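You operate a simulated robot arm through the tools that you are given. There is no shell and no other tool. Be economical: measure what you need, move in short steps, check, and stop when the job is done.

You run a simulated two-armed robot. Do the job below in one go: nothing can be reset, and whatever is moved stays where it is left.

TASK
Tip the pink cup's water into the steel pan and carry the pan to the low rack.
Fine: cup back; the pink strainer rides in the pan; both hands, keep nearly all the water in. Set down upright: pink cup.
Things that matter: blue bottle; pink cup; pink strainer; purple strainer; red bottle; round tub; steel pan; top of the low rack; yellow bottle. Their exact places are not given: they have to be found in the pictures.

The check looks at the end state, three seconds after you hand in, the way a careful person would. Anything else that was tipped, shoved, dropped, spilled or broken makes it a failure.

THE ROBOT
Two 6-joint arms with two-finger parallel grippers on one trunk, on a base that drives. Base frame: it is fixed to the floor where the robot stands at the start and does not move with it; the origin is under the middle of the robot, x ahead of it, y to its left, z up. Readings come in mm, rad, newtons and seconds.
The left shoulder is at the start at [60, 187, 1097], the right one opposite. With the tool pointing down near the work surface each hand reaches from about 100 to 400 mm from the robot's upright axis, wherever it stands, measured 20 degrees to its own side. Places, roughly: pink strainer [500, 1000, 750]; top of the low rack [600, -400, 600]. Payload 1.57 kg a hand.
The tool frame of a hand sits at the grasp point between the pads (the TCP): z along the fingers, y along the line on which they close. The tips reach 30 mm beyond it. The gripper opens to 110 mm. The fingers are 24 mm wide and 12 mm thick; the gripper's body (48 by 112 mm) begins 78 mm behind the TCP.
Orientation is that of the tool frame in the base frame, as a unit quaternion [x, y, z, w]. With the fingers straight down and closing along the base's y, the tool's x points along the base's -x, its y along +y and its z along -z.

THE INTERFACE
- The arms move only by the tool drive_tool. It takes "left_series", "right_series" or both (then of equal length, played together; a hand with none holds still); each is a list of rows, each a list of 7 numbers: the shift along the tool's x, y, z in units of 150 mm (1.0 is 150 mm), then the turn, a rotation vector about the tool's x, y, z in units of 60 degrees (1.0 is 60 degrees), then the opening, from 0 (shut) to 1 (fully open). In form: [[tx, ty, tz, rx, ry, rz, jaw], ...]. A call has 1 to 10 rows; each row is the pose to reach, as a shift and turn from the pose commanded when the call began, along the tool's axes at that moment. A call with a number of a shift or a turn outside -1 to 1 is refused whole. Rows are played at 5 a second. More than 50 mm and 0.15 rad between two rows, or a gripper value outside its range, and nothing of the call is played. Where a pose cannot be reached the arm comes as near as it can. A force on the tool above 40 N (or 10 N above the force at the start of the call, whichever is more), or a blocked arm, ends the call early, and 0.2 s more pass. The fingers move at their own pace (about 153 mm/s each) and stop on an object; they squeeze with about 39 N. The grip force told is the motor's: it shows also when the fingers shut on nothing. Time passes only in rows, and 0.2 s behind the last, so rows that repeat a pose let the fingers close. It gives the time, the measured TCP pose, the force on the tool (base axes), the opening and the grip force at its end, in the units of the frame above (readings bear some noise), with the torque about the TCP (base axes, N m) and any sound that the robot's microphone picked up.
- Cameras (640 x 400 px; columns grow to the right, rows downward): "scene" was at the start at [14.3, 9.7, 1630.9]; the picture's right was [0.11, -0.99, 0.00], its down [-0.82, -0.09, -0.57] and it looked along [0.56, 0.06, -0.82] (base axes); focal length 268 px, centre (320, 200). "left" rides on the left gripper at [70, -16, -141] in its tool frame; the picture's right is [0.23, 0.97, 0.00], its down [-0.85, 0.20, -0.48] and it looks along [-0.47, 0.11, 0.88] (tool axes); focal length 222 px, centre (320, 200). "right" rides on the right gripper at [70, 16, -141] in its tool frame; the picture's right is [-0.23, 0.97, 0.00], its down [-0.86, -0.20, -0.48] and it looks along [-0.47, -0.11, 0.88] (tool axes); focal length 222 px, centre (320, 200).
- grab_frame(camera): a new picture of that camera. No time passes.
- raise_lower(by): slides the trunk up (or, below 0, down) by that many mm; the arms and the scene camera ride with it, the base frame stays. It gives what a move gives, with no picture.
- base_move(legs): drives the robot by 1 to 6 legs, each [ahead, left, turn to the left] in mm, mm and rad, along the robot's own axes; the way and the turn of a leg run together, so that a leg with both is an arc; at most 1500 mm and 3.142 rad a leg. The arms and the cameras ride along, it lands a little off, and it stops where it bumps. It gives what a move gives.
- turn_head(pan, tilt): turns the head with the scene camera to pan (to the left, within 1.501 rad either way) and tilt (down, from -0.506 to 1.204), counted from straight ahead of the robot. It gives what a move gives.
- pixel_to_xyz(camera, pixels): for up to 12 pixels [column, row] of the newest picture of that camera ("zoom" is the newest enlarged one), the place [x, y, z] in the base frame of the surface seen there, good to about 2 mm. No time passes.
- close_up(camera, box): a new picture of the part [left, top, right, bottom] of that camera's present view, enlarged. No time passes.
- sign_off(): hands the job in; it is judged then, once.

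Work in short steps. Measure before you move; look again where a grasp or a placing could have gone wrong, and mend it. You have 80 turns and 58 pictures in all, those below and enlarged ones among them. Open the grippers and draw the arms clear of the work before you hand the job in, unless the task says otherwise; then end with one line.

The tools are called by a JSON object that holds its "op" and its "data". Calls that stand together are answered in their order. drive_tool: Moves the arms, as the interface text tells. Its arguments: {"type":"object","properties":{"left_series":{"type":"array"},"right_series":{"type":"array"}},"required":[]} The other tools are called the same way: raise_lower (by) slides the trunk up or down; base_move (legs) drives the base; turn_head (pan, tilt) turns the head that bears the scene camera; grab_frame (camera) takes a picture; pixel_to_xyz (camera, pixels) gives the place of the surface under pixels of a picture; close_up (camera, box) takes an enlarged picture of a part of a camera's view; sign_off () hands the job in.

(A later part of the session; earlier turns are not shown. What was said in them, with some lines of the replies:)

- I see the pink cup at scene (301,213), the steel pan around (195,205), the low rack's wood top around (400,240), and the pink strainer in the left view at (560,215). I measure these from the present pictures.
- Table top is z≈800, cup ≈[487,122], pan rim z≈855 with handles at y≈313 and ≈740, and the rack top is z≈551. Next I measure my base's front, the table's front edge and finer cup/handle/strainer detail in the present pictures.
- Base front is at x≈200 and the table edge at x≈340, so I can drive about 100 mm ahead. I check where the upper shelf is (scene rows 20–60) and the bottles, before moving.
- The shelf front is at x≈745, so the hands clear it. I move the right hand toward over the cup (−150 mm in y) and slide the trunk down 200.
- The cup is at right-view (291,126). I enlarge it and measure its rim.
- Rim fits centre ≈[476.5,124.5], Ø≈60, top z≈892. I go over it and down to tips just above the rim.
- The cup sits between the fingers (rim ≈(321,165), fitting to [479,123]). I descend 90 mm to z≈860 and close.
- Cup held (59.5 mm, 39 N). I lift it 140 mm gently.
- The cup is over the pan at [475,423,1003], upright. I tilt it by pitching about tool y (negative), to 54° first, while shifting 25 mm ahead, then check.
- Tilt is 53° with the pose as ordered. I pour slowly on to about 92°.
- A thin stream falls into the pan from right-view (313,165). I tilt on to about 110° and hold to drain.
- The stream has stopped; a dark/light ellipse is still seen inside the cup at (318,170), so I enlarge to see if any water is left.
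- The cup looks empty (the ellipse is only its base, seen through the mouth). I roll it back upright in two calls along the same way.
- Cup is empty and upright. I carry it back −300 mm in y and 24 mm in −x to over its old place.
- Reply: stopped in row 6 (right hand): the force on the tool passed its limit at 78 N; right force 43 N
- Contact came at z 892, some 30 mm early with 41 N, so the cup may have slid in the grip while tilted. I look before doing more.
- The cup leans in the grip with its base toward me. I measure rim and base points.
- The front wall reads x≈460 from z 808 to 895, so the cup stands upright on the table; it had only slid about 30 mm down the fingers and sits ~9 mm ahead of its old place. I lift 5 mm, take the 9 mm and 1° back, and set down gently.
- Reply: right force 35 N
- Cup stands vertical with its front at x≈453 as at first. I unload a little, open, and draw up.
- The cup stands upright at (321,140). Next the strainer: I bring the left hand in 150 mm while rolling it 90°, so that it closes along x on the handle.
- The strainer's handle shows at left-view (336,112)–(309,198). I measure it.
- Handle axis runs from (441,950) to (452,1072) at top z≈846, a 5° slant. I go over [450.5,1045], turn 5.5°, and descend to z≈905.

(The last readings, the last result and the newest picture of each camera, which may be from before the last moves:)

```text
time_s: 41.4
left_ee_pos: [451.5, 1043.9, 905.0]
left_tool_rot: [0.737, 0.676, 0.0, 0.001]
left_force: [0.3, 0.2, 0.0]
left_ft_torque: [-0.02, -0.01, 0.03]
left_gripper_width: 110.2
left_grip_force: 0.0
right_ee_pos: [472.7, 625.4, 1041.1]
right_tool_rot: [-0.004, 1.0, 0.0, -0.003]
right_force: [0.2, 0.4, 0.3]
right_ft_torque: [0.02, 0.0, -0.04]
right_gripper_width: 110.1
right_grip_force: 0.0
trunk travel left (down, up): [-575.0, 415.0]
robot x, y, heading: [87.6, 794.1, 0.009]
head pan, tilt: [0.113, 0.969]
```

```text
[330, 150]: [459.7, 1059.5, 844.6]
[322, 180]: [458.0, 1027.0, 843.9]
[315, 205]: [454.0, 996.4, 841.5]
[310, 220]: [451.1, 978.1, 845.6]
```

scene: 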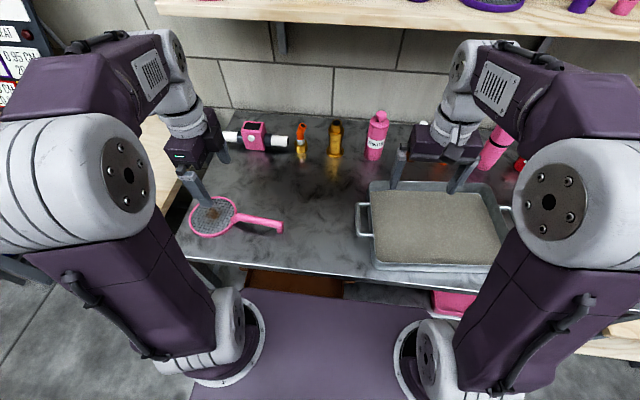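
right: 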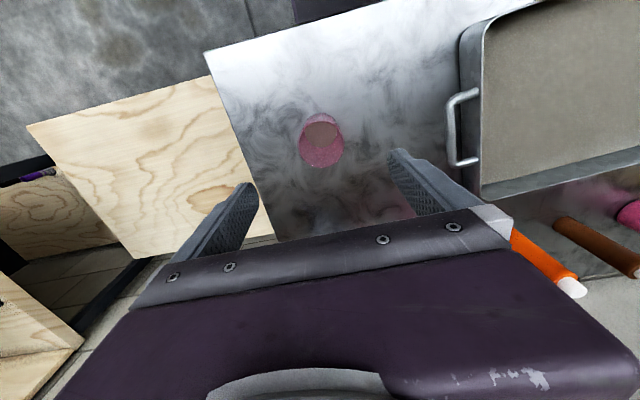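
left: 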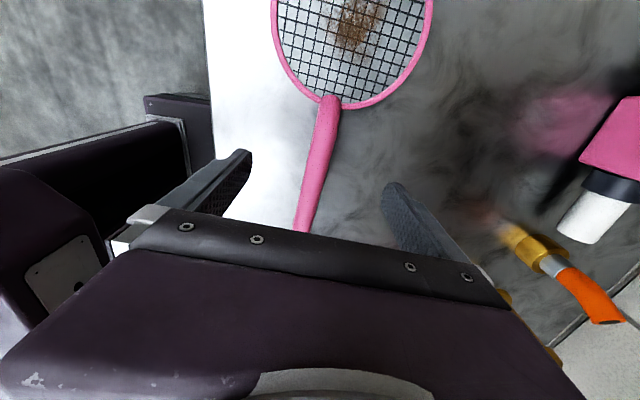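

The handle lies between the fingers near (325,165). I shift 4 mm ahead, go down 65 mm to z≈840 and close.

{"op": "drive_tool", "data": {"left_series": [[0, 0.027, 0.2, 0, 0, 0, 1], [0, 0.027, 0.35, 0, 0, 0, 1], [0, 0.027, 0.43, 0, 0, 0, 1], [0, 0.027, 0.43, 0, 0, 0, 0.5], [0, 0.027, 0.43, 0, 0, 0, 0.25], [0, 0.027, 0.43, 0, 0, 0, 0.1], [0, 0.027, 0.43, 0, 0, 0, 0.0], [0, 0.027, 0.43, 0, 0, 0, 0.0]]}}

{"op": "drive_tool", "data": {"left_series": [[0, 0, -0.03, 0, 0, 0, 0], [0, 0, -0.1, 0, 0, 0, 0], [0, 0, -0.25, 0, 0, 0, 0], [0, 0, -0.45, 0, 0, 0, 0], [0, 0, -0.65, 0, 0, 0, 0], [0, 0, -0.8, 0, 0, 0, 0], [0, 0, -0.87, 0, 0, 0, 0]]}}

{"op": "grab_frame", "data": {"camera": "left"}}

```text
time_s: 43.2
left_ee_pos: [456.1, 1045.0, 841.3]
left_tool_rot: [0.737, 0.675, 0.0, 0.001]
left_force: [-0.1, 0.3, 0.2]
left_ft_torque: [-0.06, -0.01, 0.03]
left_gripper_width: 20.9
left_grip_force: 34.1
right_ee_pos: [472.7, 625.0, 1041.4]
right_tool_rot: [-0.003, 1.0, 0.0, -0.003]
right_force: [0.3, -0.3, 0.0]
right_ft_torque: [-0.02, 0.0, 0.01]
right_gripper_width: 109.9
right_grip_force: 0.1
trunk travel left (down, up): [-575.0, 415.0]
robot x, y, heading: [85.8, 791.1, 0.004]
head pan, tilt: [0.113, 0.969]
```

```text
time_s: 44.8
left_ee_pos: [455.2, 1045.2, 972.0]
left_tool_rot: [0.737, 0.676, 0.0, 0.0]
left_force: [0.4, 0.2, -0.6]
left_ft_torque: [-0.03, 0.03, 0.0]
left_gripper_width: 20.8
left_grip_force: 34.0
right_ee_pos: [473.5, 625.0, 1039.6]
right_tool_rot: [-0.003, 1.0, 0.0, -0.003]
right_force: [0.4, 0.0, 0.2]
right_ft_torque: [0.0, 0.01, -0.01]
right_gripper_width: 110.0
right_grip_force: 0.1
trunk travel left (down, up): [-575.0, 415.0]
robot x, y, heading: [82.7, 791.6, 0.011]
head pan, tilt: [0.113, 0.969]
```

```text
30 pictures are left
```

left: 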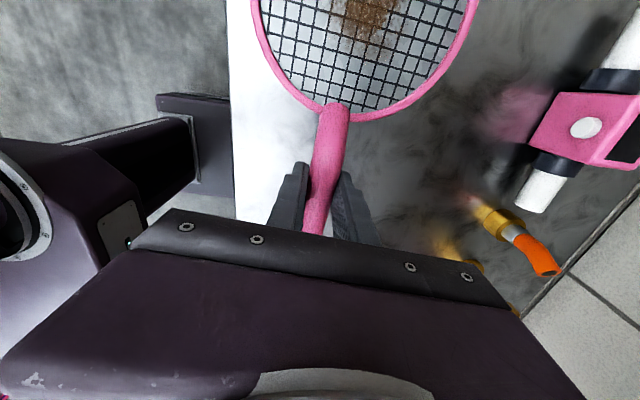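

Strainer lifted (20.8 mm grip). I check that it hangs level and measure the pan's inner corners in the last scene picture.

{"op": "pixel_to_xyz", "data": {"camera": "left", "pixels": [[332, 105], [360, 117], [253, 15], [464, 30], [335, 130], [322, 200]]}}

{"op": "pixel_to_xyz", "data": {"camera": "scene", "pixels": [[371, 186], [373, 266], [495, 266], [358, 220], [357, 204], [360, 236], [420, 220], [480, 190], [430, 182], [430, 267]]}}

{"op": "base_move", "data": {"legs": [[0, -553, 0]]}}

{"op": "grab_frame", "data": {"camera": "scene"}}

{"op": "grab_frame", "data": {"camera": "left"}}

```text
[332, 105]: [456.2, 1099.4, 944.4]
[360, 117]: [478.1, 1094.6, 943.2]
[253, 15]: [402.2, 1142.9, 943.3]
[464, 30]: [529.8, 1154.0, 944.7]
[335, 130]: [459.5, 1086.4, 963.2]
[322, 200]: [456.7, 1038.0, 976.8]
```

```text
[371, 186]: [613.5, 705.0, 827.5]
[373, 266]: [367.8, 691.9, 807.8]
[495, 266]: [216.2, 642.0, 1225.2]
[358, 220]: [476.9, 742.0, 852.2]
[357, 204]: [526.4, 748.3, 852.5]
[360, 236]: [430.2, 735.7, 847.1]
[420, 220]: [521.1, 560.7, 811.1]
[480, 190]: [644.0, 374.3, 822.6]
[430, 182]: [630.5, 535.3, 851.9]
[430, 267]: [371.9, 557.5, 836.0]
```

```text
time_s: 48.0
left_ee_pos: [461.0, 488.1, 971.9]
left_tool_rot: [0.736, 0.677, 0.0, 0.001]
left_force: [-0.1, -0.1, -0.3]
left_ft_torque: [-0.06, -0.01, 0.01]
left_gripper_width: 20.9
left_grip_force: 34.0
right_ee_pos: [477.4, 68.8, 1040.6]
right_tool_rot: [-0.004, 1.0, 0.0, -0.003]
right_force: [-0.5, 0.6, -0.4]
right_ft_torque: [0.02, 0.0, -0.04]
right_gripper_width: 110.1
right_grip_force: 0.0
trunk travel left (down, up): [-575.0, 415.0]
robot x, y, heading: [90.3, 233.6, 0.01]
head pan, tilt: [0.113, 0.969]
```

```text
29 pictures are left
```

scene: 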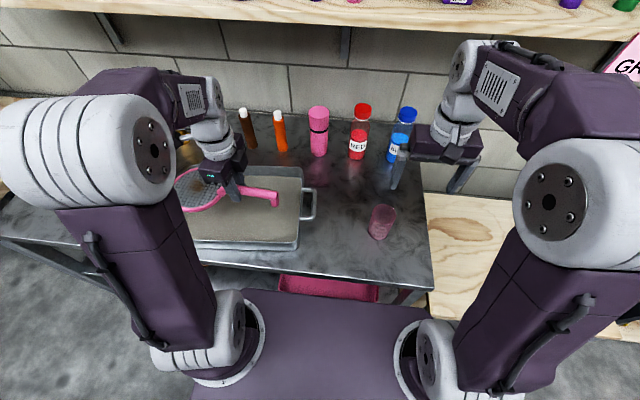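

```text
28 pictures are left
```

left: 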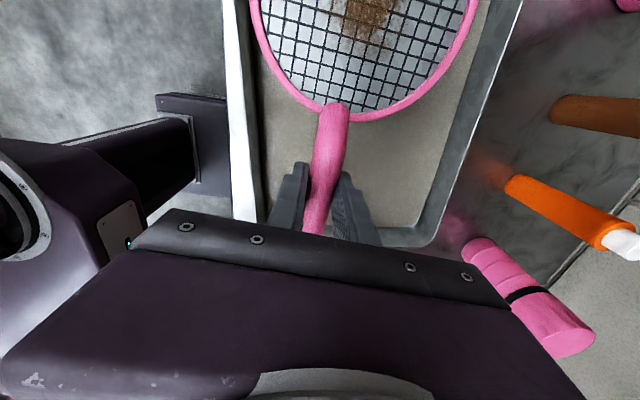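

Strainer is level (rim z 943–945) and its footprint lies within the pan. I shift 29 mm ahead, lower 120 mm and let go.

{"op": "drive_tool", "data": {"left_series": [[0, 0.1, 0, 0, 0, 0, 0], [0, 0.19, 0.1, 0, 0, 0, 0], [0, 0.19, 0.3, 0, 0, 0, 0], [0, 0.19, 0.5, 0, 0, 0, 0], [0, 0.19, 0.65, 0, 0, 0, 0], [0, 0.19, 0.74, 0, 0, 0, 0], [0, 0.19, 0.78, 0, 0, 0, 0], [0, 0.19, 0.8, 0, 0, 0, 0], [0, 0.19, 0.8, 0, 0, 0, 0]]}}

{"op": "close_up", "data": {"camera": "scene", "box": [150, 120, 350, 260]}}

{"op": "grab_frame", "data": {"camera": "left"}}

{"op": "pixel_to_xyz", "data": {"camera": "left", "pixels": [[332, 105], [360, 117], [253, 15], [464, 30]]}}

```text
time_s: 50.0
left_ee_pos: [488.6, 485.3, 851.1]
left_tool_rot: [0.737, 0.676, 0.0, -0.001]
left_force: [-0.3, -1.2, -1.6]
left_ft_torque: [-0.06, 0.01, -0.02]
left_gripper_width: 20.8
left_grip_force: 34.4
right_ee_pos: [476.2, 68.2, 1040.2]
right_tool_rot: [-0.004, 1.0, 0.0, -0.002]
right_force: [0.0, 0.3, -1.0]
right_ft_torque: [-0.03, 0.0, 0.01]
right_gripper_width: 110.0
right_grip_force: 0.1
trunk travel left (down, up): [-575.0, 415.0]
robot x, y, heading: [89.3, 235.5, 0.009]
head pan, tilt: [0.113, 0.969]
```

```text
2.86 times, centred on (250, 190) of scene
```

zoom: 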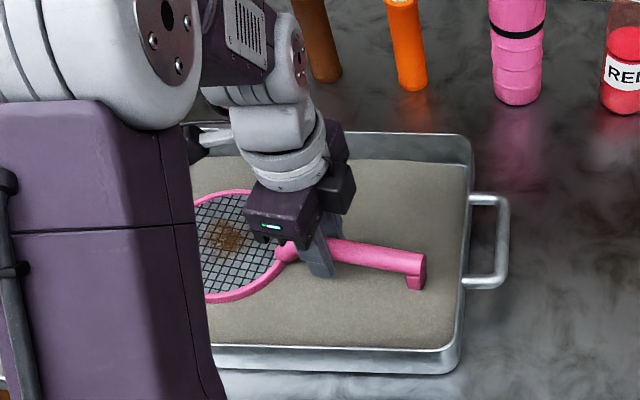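

```text
26 pictures are left
```

left: 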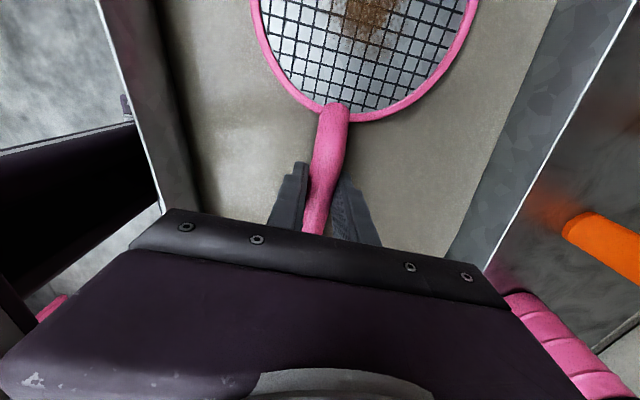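

```text
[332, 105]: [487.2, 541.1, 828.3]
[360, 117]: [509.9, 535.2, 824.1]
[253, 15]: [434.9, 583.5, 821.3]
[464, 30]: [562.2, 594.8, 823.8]
```

Rim reads z≈823 over the floor at 810, practically touching. I open and draw the left hand up.

{"op": "drive_tool", "data": {"left_series": [[0, 0, 0.012, 0, 0, 0, 0], [0, 0, 0.012, 0, 0, 0, 0.3], [0, 0, 0.012, 0, 0, 0, 0.55], [0, 0, 0.012, 0, 0, 0, 0.55], [0, 0, -0.1, 0, 0, 0, 0.55], [0, 0, -0.35, 0, 0, 0, 0.6], [0, 0, -0.65, 0, 0, 0, 1], [0, 0, -0.9, 0, 0, 0, 1], [0, 0, -0.97, 0, 0, 0, 1]]}}

{"op": "grab_frame", "data": {"camera": "left"}}

```text
time_s: 52.0
left_ee_pos: [487.9, 485.3, 997.9]
left_tool_rot: [0.736, 0.676, 0.0, 0.0]
left_force: [0.6, -0.9, 0.4]
left_ft_torque: [-0.01, -0.02, -0.03]
left_gripper_width: 109.9
left_grip_force: 0.1
right_ee_pos: [477.8, 68.3, 1039.8]
right_tool_rot: [-0.004, 1.0, 0.0, -0.004]
right_force: [0.0, 0.2, -0.6]
right_ft_torque: [0.03, -0.01, 0.0]
right_gripper_width: 109.8
right_grip_force: 0.1
trunk travel left (down, up): [-575.0, 415.0]
robot x, y, heading: [91.1, 232.4, 0.003]
head pan, tilt: [0.113, 0.969]
```

```text
25 pictures are left
```

left: 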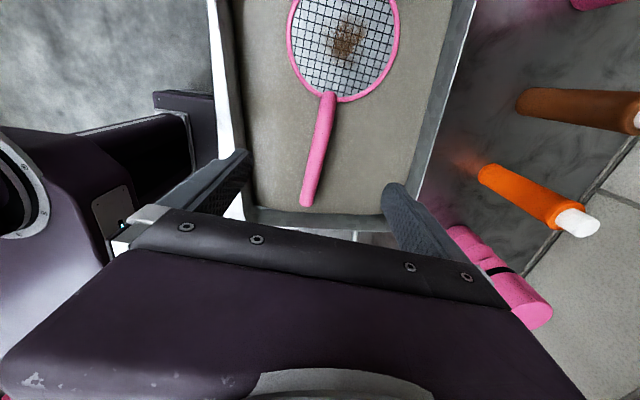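

The strainer rests in the pan. Pan corners show it yawed about +6.5°, handles near (518,314) and (478,742). I turn the left hand back to the handles' line and the right hand by −0.108, then drive to y≈525.

{"op": "drive_tool", "data": {"left_series": [[0, 0, -0.03, 0, 0, -0.13, 1], [0, 0, -0.06, 0, 0, -0.26, 1], [0, 0, -0.1, 0, 0, -0.39, 1], [0, 0, -0.13, 0, 0, -0.52, 1], [0, 0, -0.17, 0, 0, -0.65, 1], [0, 0, -0.2, 0, 0, -0.78, 1], [0, 0, -0.23, 0, 0, -0.85, 1]], "right_series": [[0, 0, 0, 0, 0, -0.02, 1], [0, 0, 0, 0, 0, -0.04, 1], [0, 0, 0, 0, 0, -0.06, 1], [0, 0, 0, 0, 0, -0.08, 1], [0, 0, 0, 0, 0, -0.1, 1], [0, 0, 0, 0, 0, -0.108, 1], [0, 0, 0, 0, 0, -0.108, 1]]}}

{"op": "drive_tool", "data": {"left_series": [[0, 0, 0, 0, 0, -0.13, 1], [0, 0, 0, 0, 0, -0.26, 1], [0, 0, 0, 0, 0, -0.39, 1], [0, 0, 0, 0, 0, -0.52, 1], [0, 0, 0, 0, 0, -0.65, 1], [0, 0, 0, 0, 0, -0.78, 1], [0, 0, 0, 0, 0, -0.85, 1]]}}

{"op": "base_move", "data": {"legs": [[10, 292, 0]]}}

{"op": "grab_frame", "data": {"camera": "left"}}

{"op": "grab_frame", "data": {"camera": "right"}}

```text
time_s: 53.6
left_ee_pos: [487.3, 485.6, 1032.6]
left_tool_rot: [0.373, 0.928, 0.0, 0.0]
left_force: [0.4, 0.0, 0.3]
left_ft_torque: [0.0, 0.01, 0.01]
left_gripper_width: 109.8
left_grip_force: 0.0
right_ee_pos: [477.3, 68.1, 1039.8]
right_tool_rot: [-0.061, 0.998, 0.0, -0.003]
right_force: [0.2, 0.2, -0.7]
right_ft_torque: [-0.02, 0.02, 0.0]
right_gripper_width: 110.1
right_grip_force: 0.0
trunk travel left (down, up): [-575.0, 415.0]
robot x, y, heading: [92.6, 236.7, 0.013]
head pan, tilt: [0.113, 0.969]
```

```text
time_s: 55.2
left_ee_pos: [488.4, 485.8, 1032.3]
left_tool_rot: [-0.064, 0.998, 0.0, 0.0]
left_force: [0.1, -0.8, 0.0]
left_ft_torque: [0.01, 0.01, 0.01]
left_gripper_width: 110.1
left_grip_force: 0.0
right_ee_pos: [476.6, 68.0, 1040.0]
right_tool_rot: [-0.061, 0.998, 0.0, -0.003]
right_force: [-0.7, 0.5, -0.3]
right_ft_torque: [-0.03, -0.02, -0.01]
right_gripper_width: 109.9
right_grip_force: 0.1
trunk travel left (down, up): [-575.0, 415.0]
robot x, y, heading: [89.1, 233.8, 0.008]
head pan, tilt: [0.113, 0.969]
```

```text
time_s: 57.2
left_ee_pos: [497.0, 776.5, 1031.7]
left_tool_rot: [-0.06, 0.998, 0.0, 0.0]
left_force: [-0.7, -0.1, -0.9]
left_ft_torque: [0.0, 0.02, -0.01]
left_gripper_width: 110.1
left_grip_force: 0.0
right_ee_pos: [485.3, 358.8, 1040.0]
right_tool_rot: [-0.059, 0.998, -0.001, -0.003]
right_force: [-0.8, -0.3, 0.3]
right_ft_torque: [-0.06, 0.0, -0.01]
right_gripper_width: 110.0
right_grip_force: 0.1
trunk travel left (down, up): [-575.0, 415.0]
robot x, y, heading: [98.7, 524.0, 0.005]
head pan, tilt: [0.113, 0.969]
```

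```text
24 pictures are left
```

left: 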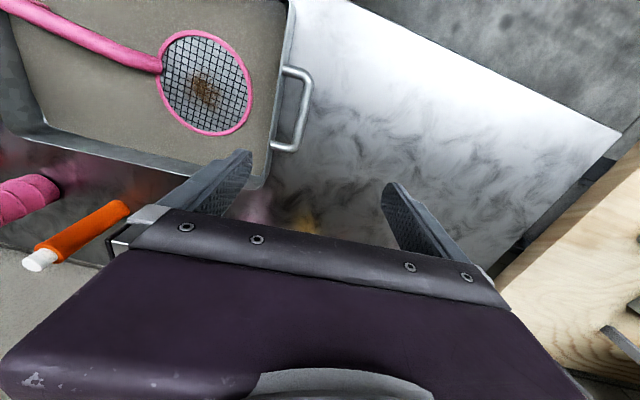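

```text
23 pictures are left
```

right: 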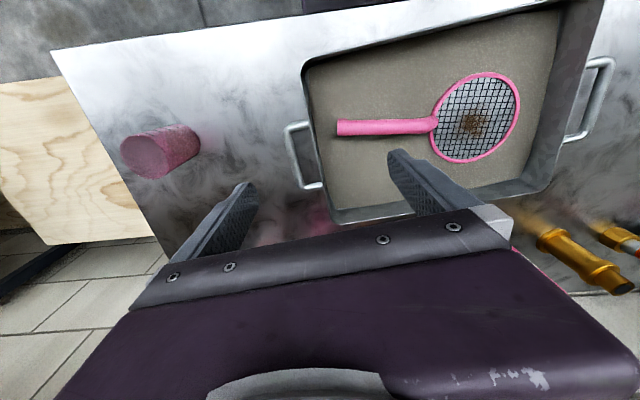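

Handles: left-view bar from (309,80) to (295,147), right-view bar from (288,130) to (300,186). I measure both, and the pan walls beside them.

{"op": "pixel_to_xyz", "data": {"camera": "left", "pixels": [[308, 80], [305, 100], [302, 115], [298, 135], [296, 146], [287, 70], [276, 148], [283, 110], [278, 110], [285, 90]]}}

{"op": "pixel_to_xyz", "data": {"camera": "right", "pixels": [[287, 130], [290, 145], [293, 160], [296, 172], [299, 184], [304, 124], [318, 186], [311, 160], [316, 150], [308, 130]]}}

{"op": "close_up", "data": {"camera": "left", "box": [240, 50, 340, 170]}}

{"op": "close_up", "data": {"camera": "right", "box": [260, 100, 360, 210]}}

```text
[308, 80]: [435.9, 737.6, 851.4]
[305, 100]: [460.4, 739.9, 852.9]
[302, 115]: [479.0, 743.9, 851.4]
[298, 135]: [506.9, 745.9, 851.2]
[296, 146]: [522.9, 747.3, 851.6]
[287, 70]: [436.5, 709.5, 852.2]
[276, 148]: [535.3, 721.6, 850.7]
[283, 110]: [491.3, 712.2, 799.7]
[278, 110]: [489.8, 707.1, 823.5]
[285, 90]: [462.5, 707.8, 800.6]
```

```text
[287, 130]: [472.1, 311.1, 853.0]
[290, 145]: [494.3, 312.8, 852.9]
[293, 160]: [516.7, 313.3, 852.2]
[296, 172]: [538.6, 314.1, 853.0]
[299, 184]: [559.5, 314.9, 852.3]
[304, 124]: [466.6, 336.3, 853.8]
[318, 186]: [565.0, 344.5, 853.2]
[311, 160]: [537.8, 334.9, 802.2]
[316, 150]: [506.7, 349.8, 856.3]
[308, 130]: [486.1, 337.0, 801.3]
```

```text
3.33 times, centred on (290, 110) of left
```

zoom: 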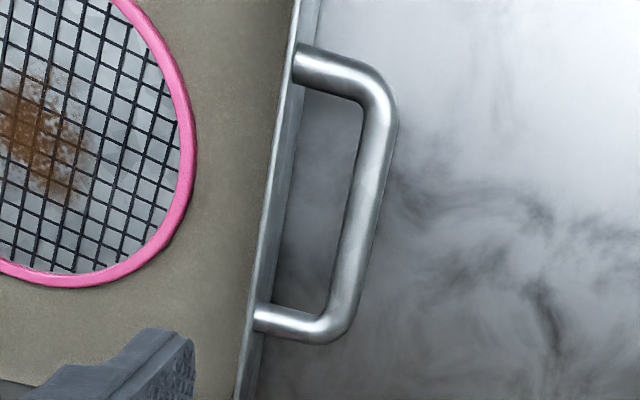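

```text
3.64 times, centred on (310, 155) of right
```

zoom: 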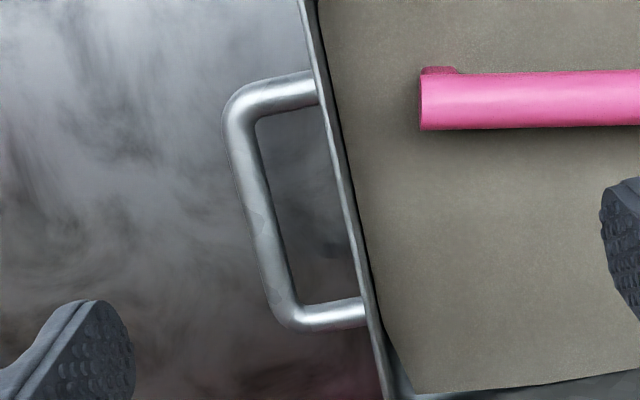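

Bar centres: left ≈(481,743), right ≈(515.5,313), z≈848, bars ≈10 mm thick with ≈24 mm gap to the wall. I set both jaws to 24 mm, line up above, and go down to z≈904.

{"op": "drive_tool", "data": {"left_series": [[0.06, -0.1, 0, 0, 0, 0.015, 0.5], [0.132, -0.206, 0.1, 0, 0, 0.03, 0.22], [0.132, -0.206, 0.3, 0, 0, 0.03, 0.22], [0.132, -0.206, 0.5, 0, 0, 0.03, 0.22], [0.132, -0.206, 0.7, 0, 0, 0.03, 0.22], [0.132, -0.206, 0.82, 0, 0, 0.03, 0.22], [0.132, -0.206, 0.85, 0, 0, 0.03, 0.22], [0.132, -0.206, 0.85, 0, 0, 0.03, 0.22]], "right_series": [[-0.08, -0.16, 0, 0, 0, 0.015, 0.5], [-0.163, -0.331, 0.1, 0, 0, 0.03, 0.22], [-0.163, -0.331, 0.3, 0, 0, 0.03, 0.22], [-0.163, -0.331, 0.5, 0, 0, 0.03, 0.22], [-0.163, -0.331, 0.7, 0, 0, 0.03, 0.22], [-0.163, -0.331, 0.85, 0, 0, 0.03, 0.22], [-0.163, -0.331, 0.907, 0, 0, 0.03, 0.22], [-0.163, -0.331, 0.907, 0, 0, 0.03, 0.22]]}}

{"op": "close_up", "data": {"camera": "left", "box": [200, 80, 440, 260]}}

{"op": "close_up", "data": {"camera": "right", "box": [200, 80, 440, 260]}}

```text
time_s: 59.0
left_ee_pos: [480.9, 740.6, 905.1]
left_tool_rot: [-0.044, 0.999, 0.001, 0.0]
left_force: [0.9, 0.0, 0.5]
left_ft_torque: [0.01, 0.03, 0.02]
left_gripper_width: 24.2
left_grip_force: 0.0
right_ee_pos: [512.9, 311.8, 902.5]
right_tool_rot: [-0.044, 0.999, 0.0, -0.003]
right_force: [-0.1, -1.3, 0.4]
right_ft_torque: [-0.04, 0.02, 0.01]
right_gripper_width: 24.2
right_grip_force: 0.0
trunk travel left (down, up): [-575.0, 415.0]
robot x, y, heading: [100.1, 530.5, 0.005]
head pan, tilt: [0.113, 0.969]
```

```text
2.22 times, centred on (320, 170) of left
```

zoom: 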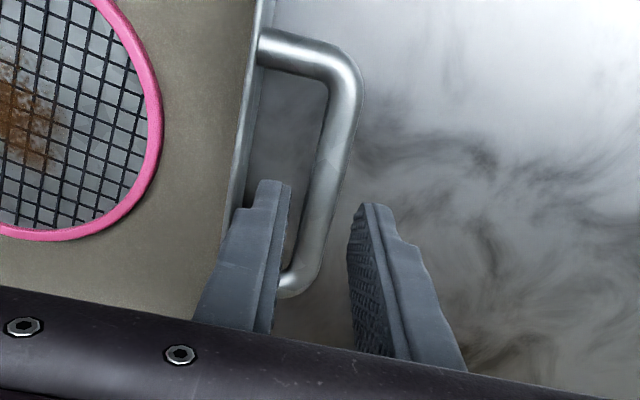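

```text
2.22 times, centred on (320, 170) of right
```

zoom: 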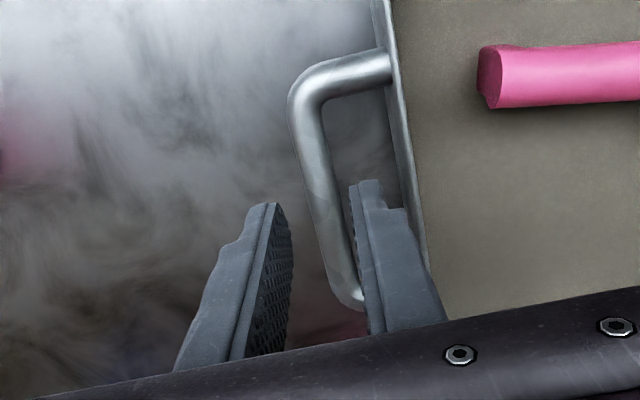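

Left hand needs ~+3 mm in y; I check the right against its enlarged view.

{"op": "pixel_to_xyz", "data": {"camera": "zoom", "pixels": [[307, 130], [320, 190], [335, 245], [275, 212], [352, 185], [372, 183], [410, 215], [395, 120]]}}

{"op": "grab_frame", "data": {"camera": "left"}}

{"op": "pixel_to_xyz", "data": {"camera": "left", "pixels": [[349, 120], [344, 145], [340, 165], [300, 165], [320, 163], [329, 163], [363, 174], [294, 165], [306, 130]]}}

```text
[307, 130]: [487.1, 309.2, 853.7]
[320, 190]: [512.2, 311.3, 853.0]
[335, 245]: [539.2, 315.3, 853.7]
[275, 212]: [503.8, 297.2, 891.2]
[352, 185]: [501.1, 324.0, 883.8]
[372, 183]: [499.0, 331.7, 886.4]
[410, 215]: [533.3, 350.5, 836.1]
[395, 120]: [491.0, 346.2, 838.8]
```

```text
18 pictures are left
```

left: 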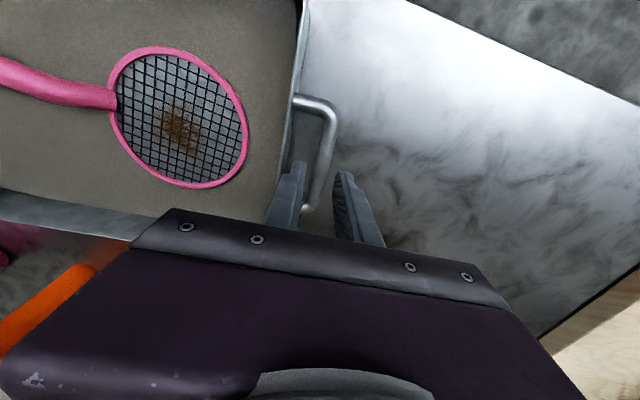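

```text
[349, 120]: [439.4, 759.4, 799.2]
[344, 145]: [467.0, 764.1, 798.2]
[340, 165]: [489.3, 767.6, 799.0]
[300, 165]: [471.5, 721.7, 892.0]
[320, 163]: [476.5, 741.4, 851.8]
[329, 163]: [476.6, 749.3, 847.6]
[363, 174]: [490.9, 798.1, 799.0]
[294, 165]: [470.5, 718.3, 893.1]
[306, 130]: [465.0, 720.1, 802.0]
```

Right is centred (bar y 311.5); left shifts +2.5 mm. Both go down to z≈848 with the narrow opening.

{"op": "drive_tool", "data": {"left_series": [[0, 0.017, 0, 0, 0, 0, 0.22], [0, 0.017, 0.12, 0, 0, 0, 0.22], [0, 0.017, 0.24, 0, 0, 0, 0.22], [0, 0.017, 0.33, 0, 0, 0, 0.22], [0, 0.017, 0.38, 0, 0, 0, 0.22], [0, 0.017, 0.38, 0, 0, 0, 0.22]], "right_series": [[0, 0, 0, 0, 0, 0, 0.22], [0, 0, 0.12, 0, 0, 0, 0.22], [0, 0, 0.24, 0, 0, 0, 0.22], [0, 0, 0.32, 0, 0, 0, 0.22], [0, 0, 0.363, 0, 0, 0, 0.22], [0, 0, 0.363, 0, 0, 0, 0.22]]}}

```text
time_s: 60.5
left_ee_pos: [478.5, 745.2, 847.9]
left_tool_rot: [-0.044, 0.999, 0.0, 0.0]
left_force: [0.1, -0.9, -0.2]
left_ft_torque: [0.01, 0.0, 0.0]
left_gripper_width: 24.0
left_grip_force: 0.1
right_ee_pos: [515.0, 311.9, 850.2]
right_tool_rot: [-0.043, 0.999, 0.001, -0.002]
right_force: [-0.3, -0.2, -0.4]
right_ft_torque: [0.03, -0.03, 0.01]
right_gripper_width: 24.1
right_grip_force: 0.2
trunk travel left (down, up): [-575.0, 415.0]
robot x, y, heading: [99.1, 521.8, 0.006]
head pan, tilt: [0.113, 0.969]
```

No contact on the way down. I close both hands on the bars.

{"op": "drive_tool", "data": {"left_series": [[0, 0, 0, 0, 0, 0, 0.1], [0, 0, 0, 0, 0, 0, 0], [0, 0, 0, 0, 0, 0, 0], [0, 0, 0, 0, 0, 0, 0]], "right_series": [[0, 0, 0, 0, 0, 0, 0.1], [0, 0, 0, 0, 0, 0, 0], [0, 0, 0, 0, 0, 0, 0], [0, 0, 0, 0, 0, 0, 0]]}}

```text
time_s: 61.5
left_ee_pos: [479.3, 743.9, 846.9]
left_tool_rot: [-0.045, 0.999, -0.002, 0.0]
left_force: [3.3, -33.6, -0.2]
left_ft_torque: [-0.07, -0.13, 0.1]
left_gripper_width: 13.6
left_grip_force: 30.1
right_ee_pos: [514.2, 312.8, 849.8]
right_tool_rot: [-0.044, 0.999, 0.001, -0.004]
right_force: [-3.3, 30.3, 3.7]
right_ft_torque: [0.17, -0.22, 0.18]
right_gripper_width: 13.7
right_grip_force: 30.2
trunk travel left (down, up): [-575.0, 415.0]
robot x, y, heading: [98.7, 528.0, 0.011]
head pan, tilt: [0.113, 0.969]
```

Both hold (13.6 mm) but pull apart by ~30 N; I ease each hand 1.2 mm inward.

{"op": "drive_tool", "data": {"left_series": [[0, -0.004, 0, 0, 0, 0, 0], [0, -0.008, 0, 0, 0, 0, 0], [0, -0.008, 0, 0, 0, 0, 0]], "right_series": [[0, 0.004, 0, 0, 0, 0, 0], [0, 0.008, 0, 0, 0, 0, 0], [0, 0.008, 0, 0, 0, 0, 0]]}}

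```text
time_s: 62.2
left_ee_pos: [480.7, 743.2, 848.1]
left_tool_rot: [-0.045, 0.999, -0.001, 0.0]
left_force: [2.8, -19.6, 0.1]
left_ft_torque: [-0.06, 0.24, 0.1]
left_gripper_width: 13.4
left_grip_force: 30.6
right_ee_pos: [514.0, 313.4, 849.1]
right_tool_rot: [-0.044, 0.999, 0.0, -0.004]
right_force: [-1.7, 16.6, 4.0]
right_ft_torque: [0.02, 0.32, 0.16]
right_gripper_width: 13.6
right_grip_force: 30.2
trunk travel left (down, up): [-575.0, 415.0]
robot x, y, heading: [99.5, 523.7, 0.004]
head pan, tilt: [0.113, 0.969]
```

Forces fell to ~18 N; another 1.5 mm each should null them. Then I lift by the trunk, first only 15 mm.

{"op": "drive_tool", "data": {"left_series": [[0, -0.005, 0, 0, 0, 0, 0], [0, -0.01, 0, 0, 0, 0, 0], [0, -0.01, 0, 0, 0, 0, 0]], "right_series": [[0, 0.005, 0, 0, 0, 0, 0], [0, 0.01, 0, 0, 0, 0, 0], [0, 0.01, 0, 0, 0, 0, 0]]}}

{"op": "raise_lower", "data": {"by": 15}}

{"op": "close_up", "data": {"camera": "scene", "box": [120, 100, 520, 300]}}

```text
time_s: 63.0
left_ee_pos: [480.9, 743.9, 848.3]
left_tool_rot: [-0.045, 0.999, 0.001, 0.001]
left_force: [-1.5, 17.8, 11.4]
left_ft_torque: [0.01, 0.84, -0.08]
left_gripper_width: 13.6
left_grip_force: 30.0
right_ee_pos: [513.9, 312.5, 850.0]
right_tool_rot: [-0.044, 0.999, -0.001, -0.003]
right_force: [3.3, -14.8, 0.4]
right_ft_torque: [-0.11, 0.28, -0.05]
right_gripper_width: 13.4
right_grip_force: 30.2
trunk travel left (down, up): [-575.0, 415.0]
robot x, y, heading: [95.2, 525.4, 0.004]
head pan, tilt: [0.113, 0.969]
```

```text
time_s: 63.7
left_ee_pos: [481.5, 744.1, 861.5]
left_tool_rot: [-0.044, 0.999, 0.001, 0.001]
left_force: [-2.8, 36.9, -6.6]
left_ft_torque: [0.09, -0.4, -0.01]
left_gripper_width: 13.7
left_grip_force: 29.9
right_ee_pos: [513.5, 313.7, 865.1]
right_tool_rot: [-0.044, 0.999, -0.001, -0.004]
right_force: [3.5, -37.3, -6.2]
right_ft_torque: [-0.19, 0.4, -0.04]
right_gripper_width: 13.8
right_grip_force: 30.6
trunk travel left (down, up): [-590.0, 400.0]
robot x, y, heading: [98.0, 528.3, 0.009]
head pan, tilt: [0.113, 0.969]
```

```text
1.60 times, centred on (320, 200) of scene
```

zoom: 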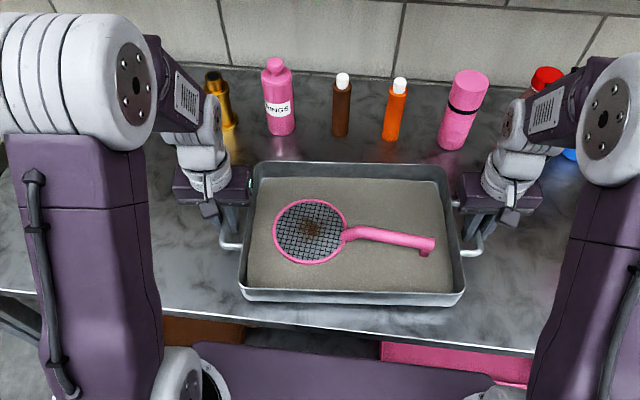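

The pan is up and level, ~6.5 N per hand, but squeezed by 37 N. I ease the hands 1.5 mm outward and then raise the trunk 130 so its bottom clears the cup's rim (892).

{"op": "drive_tool", "data": {"left_series": [[0, 0.004, 0, 0, 0, 0, 0], [0, 0.008, 0, 0, 0, 0, 0], [0, 0.01, 0, 0, 0, 0, 0], [0, 0.01, 0, 0, 0, 0, 0]], "right_series": [[0, -0.004, 0, 0, 0, 0, 0], [0, -0.008, 0, 0, 0, 0, 0], [0, -0.01, 0, 0, 0, 0, 0], [0, -0.01, 0, 0, 0, 0, 0]]}}

{"op": "raise_lower", "data": {"by": 130}}

{"op": "close_up", "data": {"camera": "scene", "box": [120, 100, 520, 300]}}

{"op": "pixel_to_xyz", "data": {"camera": "zoom", "pixels": [[252, 168], [243, 296], [444, 172], [462, 300], [350, 300], [350, 165], [265, 280], [440, 280]]}}

```text
time_s: 64.7
left_ee_pos: [480.9, 743.7, 861.4]
left_tool_rot: [-0.045, 0.999, 0.001, -0.001]
left_force: [-1.3, 11.4, -6.2]
left_ft_torque: [0.01, 0.35, -0.15]
left_gripper_width: 13.4
left_grip_force: 30.1
right_ee_pos: [513.6, 313.5, 864.2]
right_tool_rot: [-0.043, 0.999, 0.001, -0.003]
right_force: [2.0, -12.1, -6.4]
right_ft_torque: [-0.03, -0.32, 0.0]
right_gripper_width: 13.6
right_grip_force: 30.4
trunk travel left (down, up): [-590.0, 400.0]
robot x, y, heading: [99.5, 527.1, 0.004]
head pan, tilt: [0.113, 0.969]
```

```text
time_s: 66.3
left_ee_pos: [481.1, 743.8, 991.8]
left_tool_rot: [-0.045, 0.999, 0.0, 0.0]
left_force: [-0.6, -10.6, -5.9]
left_ft_torque: [-0.04, 0.15, -0.17]
left_gripper_width: 13.6
left_grip_force: 30.3
right_ee_pos: [514.0, 313.6, 993.7]
right_tool_rot: [-0.043, 0.999, 0.001, -0.004]
right_force: [0.3, 10.3, -5.8]
right_ft_torque: [0.05, -0.09, -0.09]
right_gripper_width: 13.5
right_grip_force: 30.2
trunk travel left (down, up): [-720.0, 270.0]
robot x, y, heading: [95.9, 525.5, 0.007]
head pan, tilt: [0.113, 0.969]
```

```text
1.60 times, centred on (320, 200) of scene
```

zoom: 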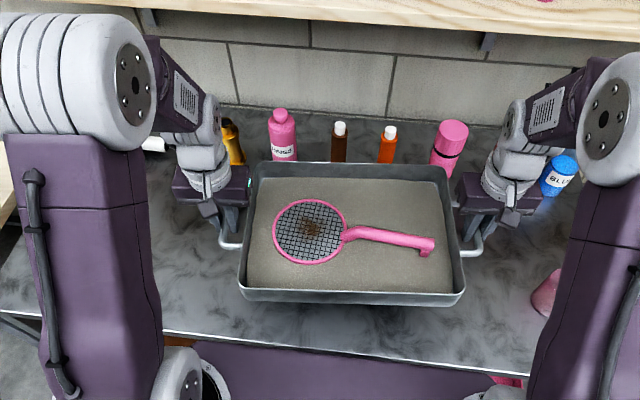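

```text
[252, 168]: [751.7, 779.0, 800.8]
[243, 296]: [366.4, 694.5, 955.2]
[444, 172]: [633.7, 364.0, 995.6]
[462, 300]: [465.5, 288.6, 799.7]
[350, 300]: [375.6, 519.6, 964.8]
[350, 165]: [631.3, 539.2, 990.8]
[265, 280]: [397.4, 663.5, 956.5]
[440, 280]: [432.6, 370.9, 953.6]
```

Pan is level with its bottom ≈947, over the cup's 892. I drive right 650 mm first, then look at the rack side.

{"op": "base_move", "data": {"legs": [[0, -325, 0], [0, -325, 0]]}}

{"op": "turn_head", "data": {"pan": -0.4, "tilt": 0.9}}

{"op": "grab_frame", "data": {"camera": "scene"}}

```text
time_s: 70.2
left_ee_pos: [482.7, 89.9, 990.6]
left_tool_rot: [-0.039, 0.999, -0.001, 0.0]
left_force: [1.9, -32.8, -6.2]
left_ft_torque: [-0.1, 0.01, -0.13]
left_gripper_width: 13.6
left_grip_force: 30.2
right_ee_pos: [511.4, -341.3, 993.6]
right_tool_rot: [-0.038, 0.999, 0.0, -0.004]
right_force: [-2.0, 32.7, -5.8]
right_ft_torque: [0.18, 0.01, 0.04]
right_gripper_width: 13.7
right_grip_force: 30.6
trunk travel left (down, up): [-720.0, 270.0]
robot x, y, heading: [98.1, -126.3, -0.009]
head pan, tilt: [0.113, 0.969]
```

```text
time_s: 71.1
left_ee_pos: [483.4, 90.5, 991.5]
left_tool_rot: [-0.039, 0.999, 0.0, -0.001]
left_force: [0.5, -3.2, -4.5]
left_ft_torque: [-0.02, -0.01, -0.14]
left_gripper_width: 13.4
left_grip_force: 30.0
right_ee_pos: [510.7, -340.5, 993.2]
right_tool_rot: [-0.038, 0.999, 0.0, -0.003]
right_force: [0.1, 1.8, -5.8]
right_ft_torque: [-0.01, 0.04, 0.03]
right_gripper_width: 13.8
right_grip_force: 30.8
trunk travel left (down, up): [-720.0, 270.0]
robot x, y, heading: [98.5, -125.6, -0.005]
head pan, tilt: [-0.4, 0.901]
```

```text
15 pictures are left
```

scene: 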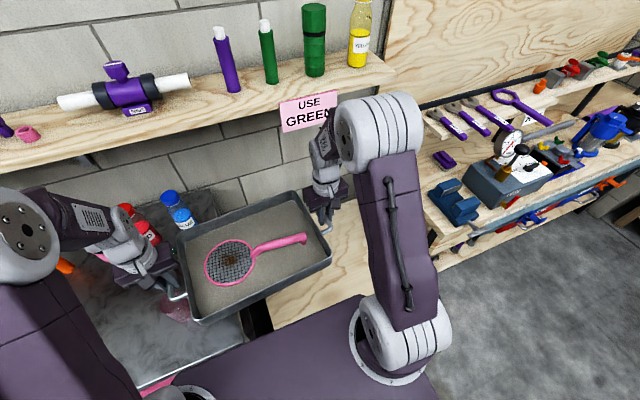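

A bench with tools stands right of the rack, its near corner at (430,230). I measure it and the rack's visible edges.

{"op": "pixel_to_xyz", "data": {"camera": "scene", "pixels": [[428, 222], [440, 262], [460, 205], [450, 180], [422, 110], [310, 285], [345, 260], [275, 325], [330, 290], [445, 160], [500, 195], [360, 290]]}}

```text
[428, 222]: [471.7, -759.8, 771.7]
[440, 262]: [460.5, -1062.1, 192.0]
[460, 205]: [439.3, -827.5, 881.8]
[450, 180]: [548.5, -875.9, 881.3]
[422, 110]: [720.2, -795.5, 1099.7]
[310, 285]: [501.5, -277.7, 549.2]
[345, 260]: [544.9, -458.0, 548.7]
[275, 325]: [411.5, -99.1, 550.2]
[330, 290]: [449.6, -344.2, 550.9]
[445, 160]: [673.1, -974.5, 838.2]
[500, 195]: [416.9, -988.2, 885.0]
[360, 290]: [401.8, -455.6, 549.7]
```

Bench edge is y≈−760 at z≈770. I check how far my own elbows stick out sideways.

{"op": "pixel_to_xyz", "data": {"camera": "scene", "pixels": [[415, 110], [418, 150], [425, 180], [436, 280], [445, 350], [355, 105], [60, 220], [90, 215], [20, 225], [10, 300], [70, 190]]}}

```text
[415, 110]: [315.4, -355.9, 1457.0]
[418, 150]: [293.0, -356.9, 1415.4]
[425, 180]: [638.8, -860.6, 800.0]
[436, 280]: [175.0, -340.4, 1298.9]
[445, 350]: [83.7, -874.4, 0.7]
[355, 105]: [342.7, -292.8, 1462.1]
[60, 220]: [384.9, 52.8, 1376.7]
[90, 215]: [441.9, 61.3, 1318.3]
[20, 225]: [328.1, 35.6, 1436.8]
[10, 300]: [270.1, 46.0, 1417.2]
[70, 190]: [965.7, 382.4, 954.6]
```

Elbows stay within the hands' width, so there is ~100 mm to spare each side. I drive on right 256 and ahead 10.

{"op": "base_move", "data": {"legs": [[10, -256, 0]]}}

{"op": "turn_head", "data": {"pan": 0, "tilt": 1.0}}

{"op": "grab_frame", "data": {"camera": "scene"}}

```text
time_s: 73.0
left_ee_pos: [492.5, -166.0, 991.6]
left_tool_rot: [-0.038, 0.999, -0.001, 0.0]
left_force: [0.5, -6.3, -5.9]
left_ft_torque: [0.0, 0.06, -0.17]
left_gripper_width: 13.6
left_grip_force: 30.1
right_ee_pos: [518.4, -597.3, 993.7]
right_tool_rot: [-0.036, 0.999, 0.0, -0.004]
right_force: [-1.1, 6.0, -5.6]
right_ft_torque: [0.05, -0.03, 0.03]
right_gripper_width: 13.6
right_grip_force: 30.4
trunk travel left (down, up): [-720.0, 270.0]
robot x, y, heading: [107.8, -377.6, -0.01]
head pan, tilt: [-0.4, 0.901]
```

```text
time_s: 73.8
left_ee_pos: [491.6, -166.1, 991.6]
left_tool_rot: [-0.037, 0.999, 0.0, -0.001]
left_force: [-0.2, -0.5, -6.5]
left_ft_torque: [0.0, -0.03, -0.15]
left_gripper_width: 13.5
left_grip_force: 29.6
right_ee_pos: [518.0, -598.0, 994.1]
right_tool_rot: [-0.036, 0.999, 0.001, -0.003]
right_force: [1.1, 1.1, -7.0]
right_ft_torque: [-0.03, 0.05, 0.0]
right_gripper_width: 13.7
right_grip_force: 29.4
trunk travel left (down, up): [-720.0, 270.0]
robot x, y, heading: [108.5, -378.4, -0.005]
head pan, tilt: [0.0, 1.0]
```

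```text
14 pictures are left
```

scene: 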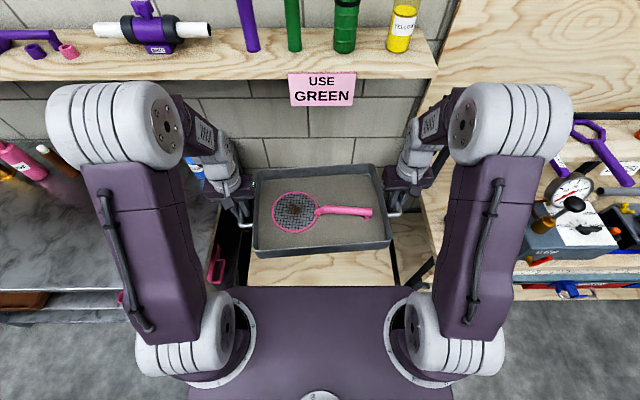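

The pan hangs over the rack: corners clear both sides. I lower the trunk 365, leaving ~28 mm.

{"op": "raise_lower", "data": {"by": -365}}

{"op": "grab_frame", "data": {"camera": "scene"}}

```text
time_s: 77.4
left_ee_pos: [491.5, -166.2, 627.1]
left_tool_rot: [-0.037, 0.999, 0.0, 0.0]
left_force: [-0.5, -1.3, -7.3]
left_ft_torque: [0.03, 0.0, -0.11]
left_gripper_width: 13.7
left_grip_force: 30.1
right_ee_pos: [517.3, -598.1, 629.4]
right_tool_rot: [-0.037, 0.999, 0.001, -0.003]
right_force: [0.2, 0.5, -5.6]
right_ft_torque: [0.01, 0.02, -0.01]
right_gripper_width: 13.5
right_grip_force: 30.3
trunk travel left (down, up): [-355.0, 635.0]
robot x, y, heading: [106.3, -381.2, -0.005]
head pan, tilt: [0.0, 1.0]
```

```text
13 pictures are left
```

scene: 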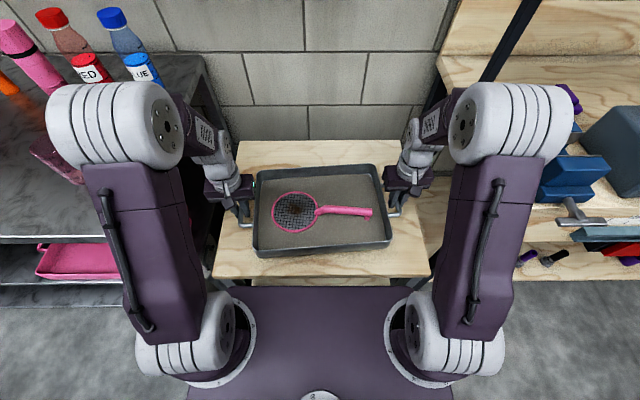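

The pan is well within the rack top (pan front row 252, rack front row 277). I lower 25 more.

{"op": "raise_lower", "data": {"by": -25}}

{"op": "raise_lower", "data": {"by": -3}}

```text
time_s: 78.1
left_ee_pos: [491.5, -166.1, 601.4]
left_tool_rot: [-0.038, 0.999, 0.0, 0.0]
left_force: [0.1, -1.2, -6.2]
left_ft_torque: [0.0, 0.02, -0.13]
left_gripper_width: 13.7
left_grip_force: 30.3
right_ee_pos: [517.7, -597.4, 604.7]
right_tool_rot: [-0.036, 0.999, 0.001, -0.004]
right_force: [0.0, 2.2, -6.1]
right_ft_torque: [0.02, 0.0, 0.02]
right_gripper_width: 13.5
right_grip_force: 29.9
trunk travel left (down, up): [-330.0, 660.0]
robot x, y, heading: [105.8, -375.2, -0.009]
head pan, tilt: [0.0, 1.0]
```

```text
time_s: 78.6
left_ee_pos: [490.5, -166.9, 598.2]
left_tool_rot: [-0.037, 0.999, 0.0, 0.0]
left_force: [-0.1, -1.0, -6.5]
left_ft_torque: [0.01, 0.03, -0.1]
left_gripper_width: 13.6
left_grip_force: 30.3
right_ee_pos: [518.8, -597.5, 601.4]
right_tool_rot: [-0.037, 0.999, 0.001, -0.004]
right_force: [-0.4, 1.2, -6.4]
right_ft_torque: [-0.02, -0.01, 0.03]
right_gripper_width: 13.7
right_grip_force: 29.5
trunk travel left (down, up): [-327.0, 663.0]
robot x, y, heading: [107.8, -378.0, -0.006]
head pan, tilt: [0.0, 1.0]
```

Still −6.5 N each, not touching. I go down 2 mm at a time.

{"op": "raise_lower", "data": {"by": -2}}

{"op": "raise_lower", "data": {"by": -1.5}}

```text
time_s: 79.1
left_ee_pos: [490.9, -166.7, 596.8]
left_tool_rot: [-0.038, 0.999, 0.0, 0.0]
left_force: [-0.4, -1.0, 6.2]
left_ft_torque: [0.01, -0.02, -0.15]
left_gripper_width: 13.8
left_grip_force: 30.4
right_ee_pos: [517.0, -596.6, 599.7]
right_tool_rot: [-0.037, 0.999, 0.001, -0.002]
right_force: [1.4, 2.2, -1.8]
right_ft_torque: [0.04, -0.34, 0.0]
right_gripper_width: 13.8
right_grip_force: 29.7
trunk travel left (down, up): [-325.0, 665.0]
robot x, y, heading: [104.0, -380.7, -0.011]
head pan, tilt: [0.0, 1.0]
```

```text
time_s: 79.6
left_ee_pos: [491.4, -166.4, 597.0]
left_tool_rot: [-0.038, 0.999, 0.0, 0.002]
left_force: [2.0, -2.6, 25.3]
left_ft_torque: [-0.01, 0.24, -0.12]
left_gripper_width: 13.8
left_grip_force: 30.5
right_ee_pos: [517.3, -597.3, 599.7]
right_tool_rot: [-0.038, 0.999, 0.001, -0.001]
right_force: [6.5, 4.3, 12.3]
right_ft_torque: [-0.02, 0.72, 0.01]
right_gripper_width: 13.7
right_grip_force: 30.0
trunk travel left (down, up): [-324.0, 666.0]
robot x, y, heading: [108.3, -379.5, -0.01]
head pan, tilt: [0.0, 1.0]
```

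The pan rests on the rack. I open both hands to 24 mm only, and lift them straight out.

{"op": "drive_tool", "data": {"left_series": [[0, 0, 0, 0, 0, 0, 0.2], [0, 0, 0, 0, 0, 0, 0.22], [0, 0, 0, 0, 0, 0, 0.22], [0, 0, -0.05, 0, 0, 0, 0.22], [0, 0, -0.15, 0, 0, 0, 0.22], [0, 0, -0.3, 0, 0, 0, 0.22], [0, 0, -0.5, 0, 0, 0, 0.22], [0, 0, -0.75, 0, 0, 0, 0.5], [0, 0, -0.95, 0, 0, 0, 1], [0, 0, -1, 0, 0, 0, 1]], "right_series": [[0, 0, 0, 0, 0, 0, 0.2], [0, 0, 0, 0, 0, 0, 0.22], [0, 0, 0, 0, 0, 0, 0.22], [0, 0, -0.05, 0, 0, 0, 0.22], [0, 0, -0.15, 0, 0, 0, 0.22], [0, 0, -0.3, 0, 0, 0, 0.22], [0, 0, -0.5, 0, 0, 0, 0.22], [0, 0, -0.75, 0, 0, 0, 0.5], [0, 0, -0.95, 0, 0, 0, 1], [0, 0, -1, 0, 0, 0, 1]]}}

{"op": "grab_frame", "data": {"camera": "scene"}}

```text
time_s: 81.8
left_ee_pos: [491.0, -168.1, 745.0]
left_tool_rot: [-0.037, 0.999, 0.0, 0.0]
left_force: [-0.2, -0.1, 0.0]
left_ft_torque: [0.01, -0.03, 0.05]
left_gripper_width: 110.0
left_grip_force: 0.1
right_ee_pos: [518.3, -598.6, 747.7]
right_tool_rot: [-0.036, 0.999, 0.001, -0.004]
right_force: [0.1, -0.8, 0.2]
right_ft_torque: [-0.01, -0.01, 0.03]
right_gripper_width: 109.9
right_grip_force: 0.2
trunk travel left (down, up): [-324.0, 666.0]
robot x, y, heading: [106.5, -377.9, -0.008]
head pan, tilt: [0.0, 1.0]
```

```text
12 pictures are left
```

scene: 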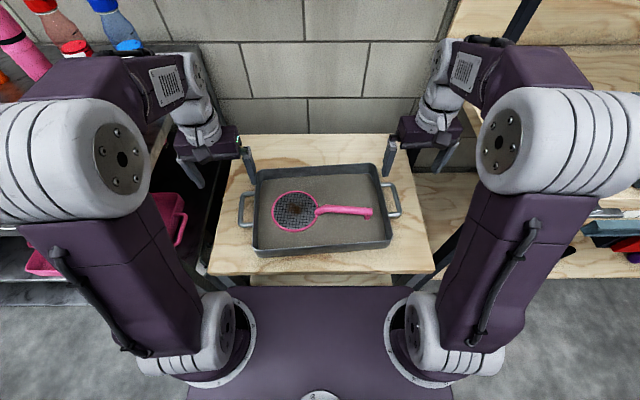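

The pan with strainer stands on the rack and both handles are free. I raise the trunk, back away, and look toward the cup.

{"op": "raise_lower", "data": {"by": 300}}

{"op": "base_move", "data": {"legs": [[-300, 0, 0]]}}

{"op": "turn_head", "data": {"pan": 0.4, "tilt": 0.75}}

{"op": "grab_frame", "data": {"camera": "scene"}}

```text
time_s: 84.8
left_ee_pos: [490.2, -166.6, 1045.8]
left_tool_rot: [-0.038, 0.999, 0.0, -0.001]
left_force: [0.2, 0.0, -1.5]
left_ft_torque: [-0.03, 0.03, 0.04]
left_gripper_width: 110.3
left_grip_force: 0.0
right_ee_pos: [517.8, -596.8, 1047.8]
right_tool_rot: [-0.037, 0.999, 0.001, -0.004]
right_force: [-0.1, 0.9, 0.0]
right_ft_torque: [0.0, 0.0, -0.02]
right_gripper_width: 109.9
right_grip_force: 0.0
trunk travel left (down, up): [-624.0, 366.0]
robot x, y, heading: [107.6, -378.5, -0.01]
head pan, tilt: [0.0, 1.0]
```

```text
time_s: 86.9
left_ee_pos: [196.1, -165.6, 1045.4]
left_tool_rot: [-0.035, 0.999, 0.0, 0.0]
left_force: [-0.2, 0.3, 1.2]
left_ft_torque: [0.0, -0.02, 0.01]
left_gripper_width: 109.6
left_grip_force: 0.0
right_ee_pos: [221.8, -596.1, 1048.2]
right_tool_rot: [-0.034, 0.999, 0.001, -0.004]
right_force: [0.1, -0.3, 0.4]
right_ft_torque: [-0.02, 0.01, -0.02]
right_gripper_width: 109.9
right_grip_force: 0.1
trunk travel left (down, up): [-624.0, 366.0]
robot x, y, heading: [-192.2, -375.4, -0.013]
head pan, tilt: [0.0, 1.0]
```

```text
time_s: 87.7
left_ee_pos: [194.9, -166.1, 1045.3]
left_tool_rot: [-0.036, 0.999, 0.0, 0.001]
left_force: [0.2, -0.1, -0.3]
left_ft_torque: [0.01, 0.01, -0.01]
left_gripper_width: 110.2
left_grip_force: 0.0
right_ee_pos: [223.0, -596.1, 1047.5]
right_tool_rot: [-0.035, 0.999, 0.001, -0.003]
right_force: [-0.5, -0.7, -0.1]
right_ft_torque: [-0.01, 0.03, -0.03]
right_gripper_width: 109.8
right_grip_force: 0.0
trunk travel left (down, up): [-624.0, 366.0]
robot x, y, heading: [-194.3, -372.2, -0.011]
head pan, tilt: [0.4, 0.75]
```

```text
11 pictures are left
```

scene: 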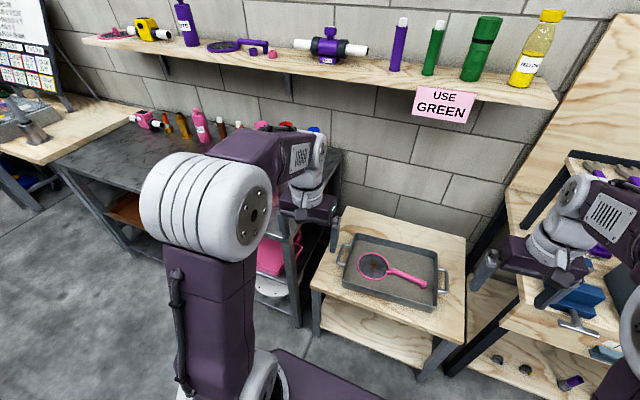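

The pan is good on the rack; the cup is hidden behind my arm, so I drive left 350 and look.

{"op": "base_move", "data": {"legs": [[0, 480, 0]]}}

{"op": "turn_head", "data": {"pan": 0.0, "tilt": 0.75}}

{"op": "grab_frame", "data": {"camera": "scene"}}

```text
time_s: 90.6
left_ee_pos: [199.5, 322.8, 1044.9]
left_tool_rot: [-0.039, 0.999, 0.0, 0.0]
left_force: [-0.2, -0.6, -0.4]
left_ft_torque: [-0.03, 0.0, -0.01]
left_gripper_width: 110.0
left_grip_force: 0.0
right_ee_pos: [226.7, -107.5, 1048.7]
right_tool_rot: [-0.037, 0.999, 0.001, -0.003]
right_force: [0.7, -0.4, 0.0]
right_ft_torque: [0.02, 0.01, 0.02]
right_gripper_width: 109.9
right_grip_force: 0.0
trunk travel left (down, up): [-624.0, 366.0]
robot x, y, heading: [-186.0, 106.0, -0.0]
head pan, tilt: [0.4, 0.75]
```

```text
time_s: 91.5
left_ee_pos: [198.2, 323.0, 1044.8]
left_tool_rot: [-0.039, 0.999, 0.0, 0.0]
left_force: [-0.5, 0.8, 0.1]
left_ft_torque: [0.02, -0.01, 0.0]
left_gripper_width: 110.3
left_grip_force: 0.1
right_ee_pos: [226.4, -107.7, 1048.1]
right_tool_rot: [-0.038, 0.999, 0.001, -0.004]
right_force: [-0.2, -0.2, 0.5]
right_ft_torque: [0.01, -0.02, -0.01]
right_gripper_width: 109.8
right_grip_force: 0.0
trunk travel left (down, up): [-624.0, 366.0]
robot x, y, heading: [-183.6, 108.7, -0.0]
head pan, tilt: [0.0, 0.75]
```

```text
10 pictures are left
```

scene: 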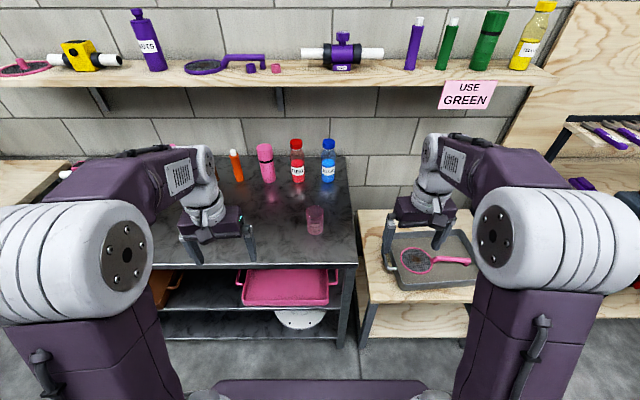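

The cup stands upright in its place at (315,220), the bottles stand untouched, and the pan with the strainer rests on the rack. The arms are clear and open, so I hand in.

{"op": "sign_off", "data": {}}

```text
The job is handed in.
```

The cup's water is in the steel pan. The pan, with the pink strainer in it, is on the low rack, and the cup is upright back in its place.
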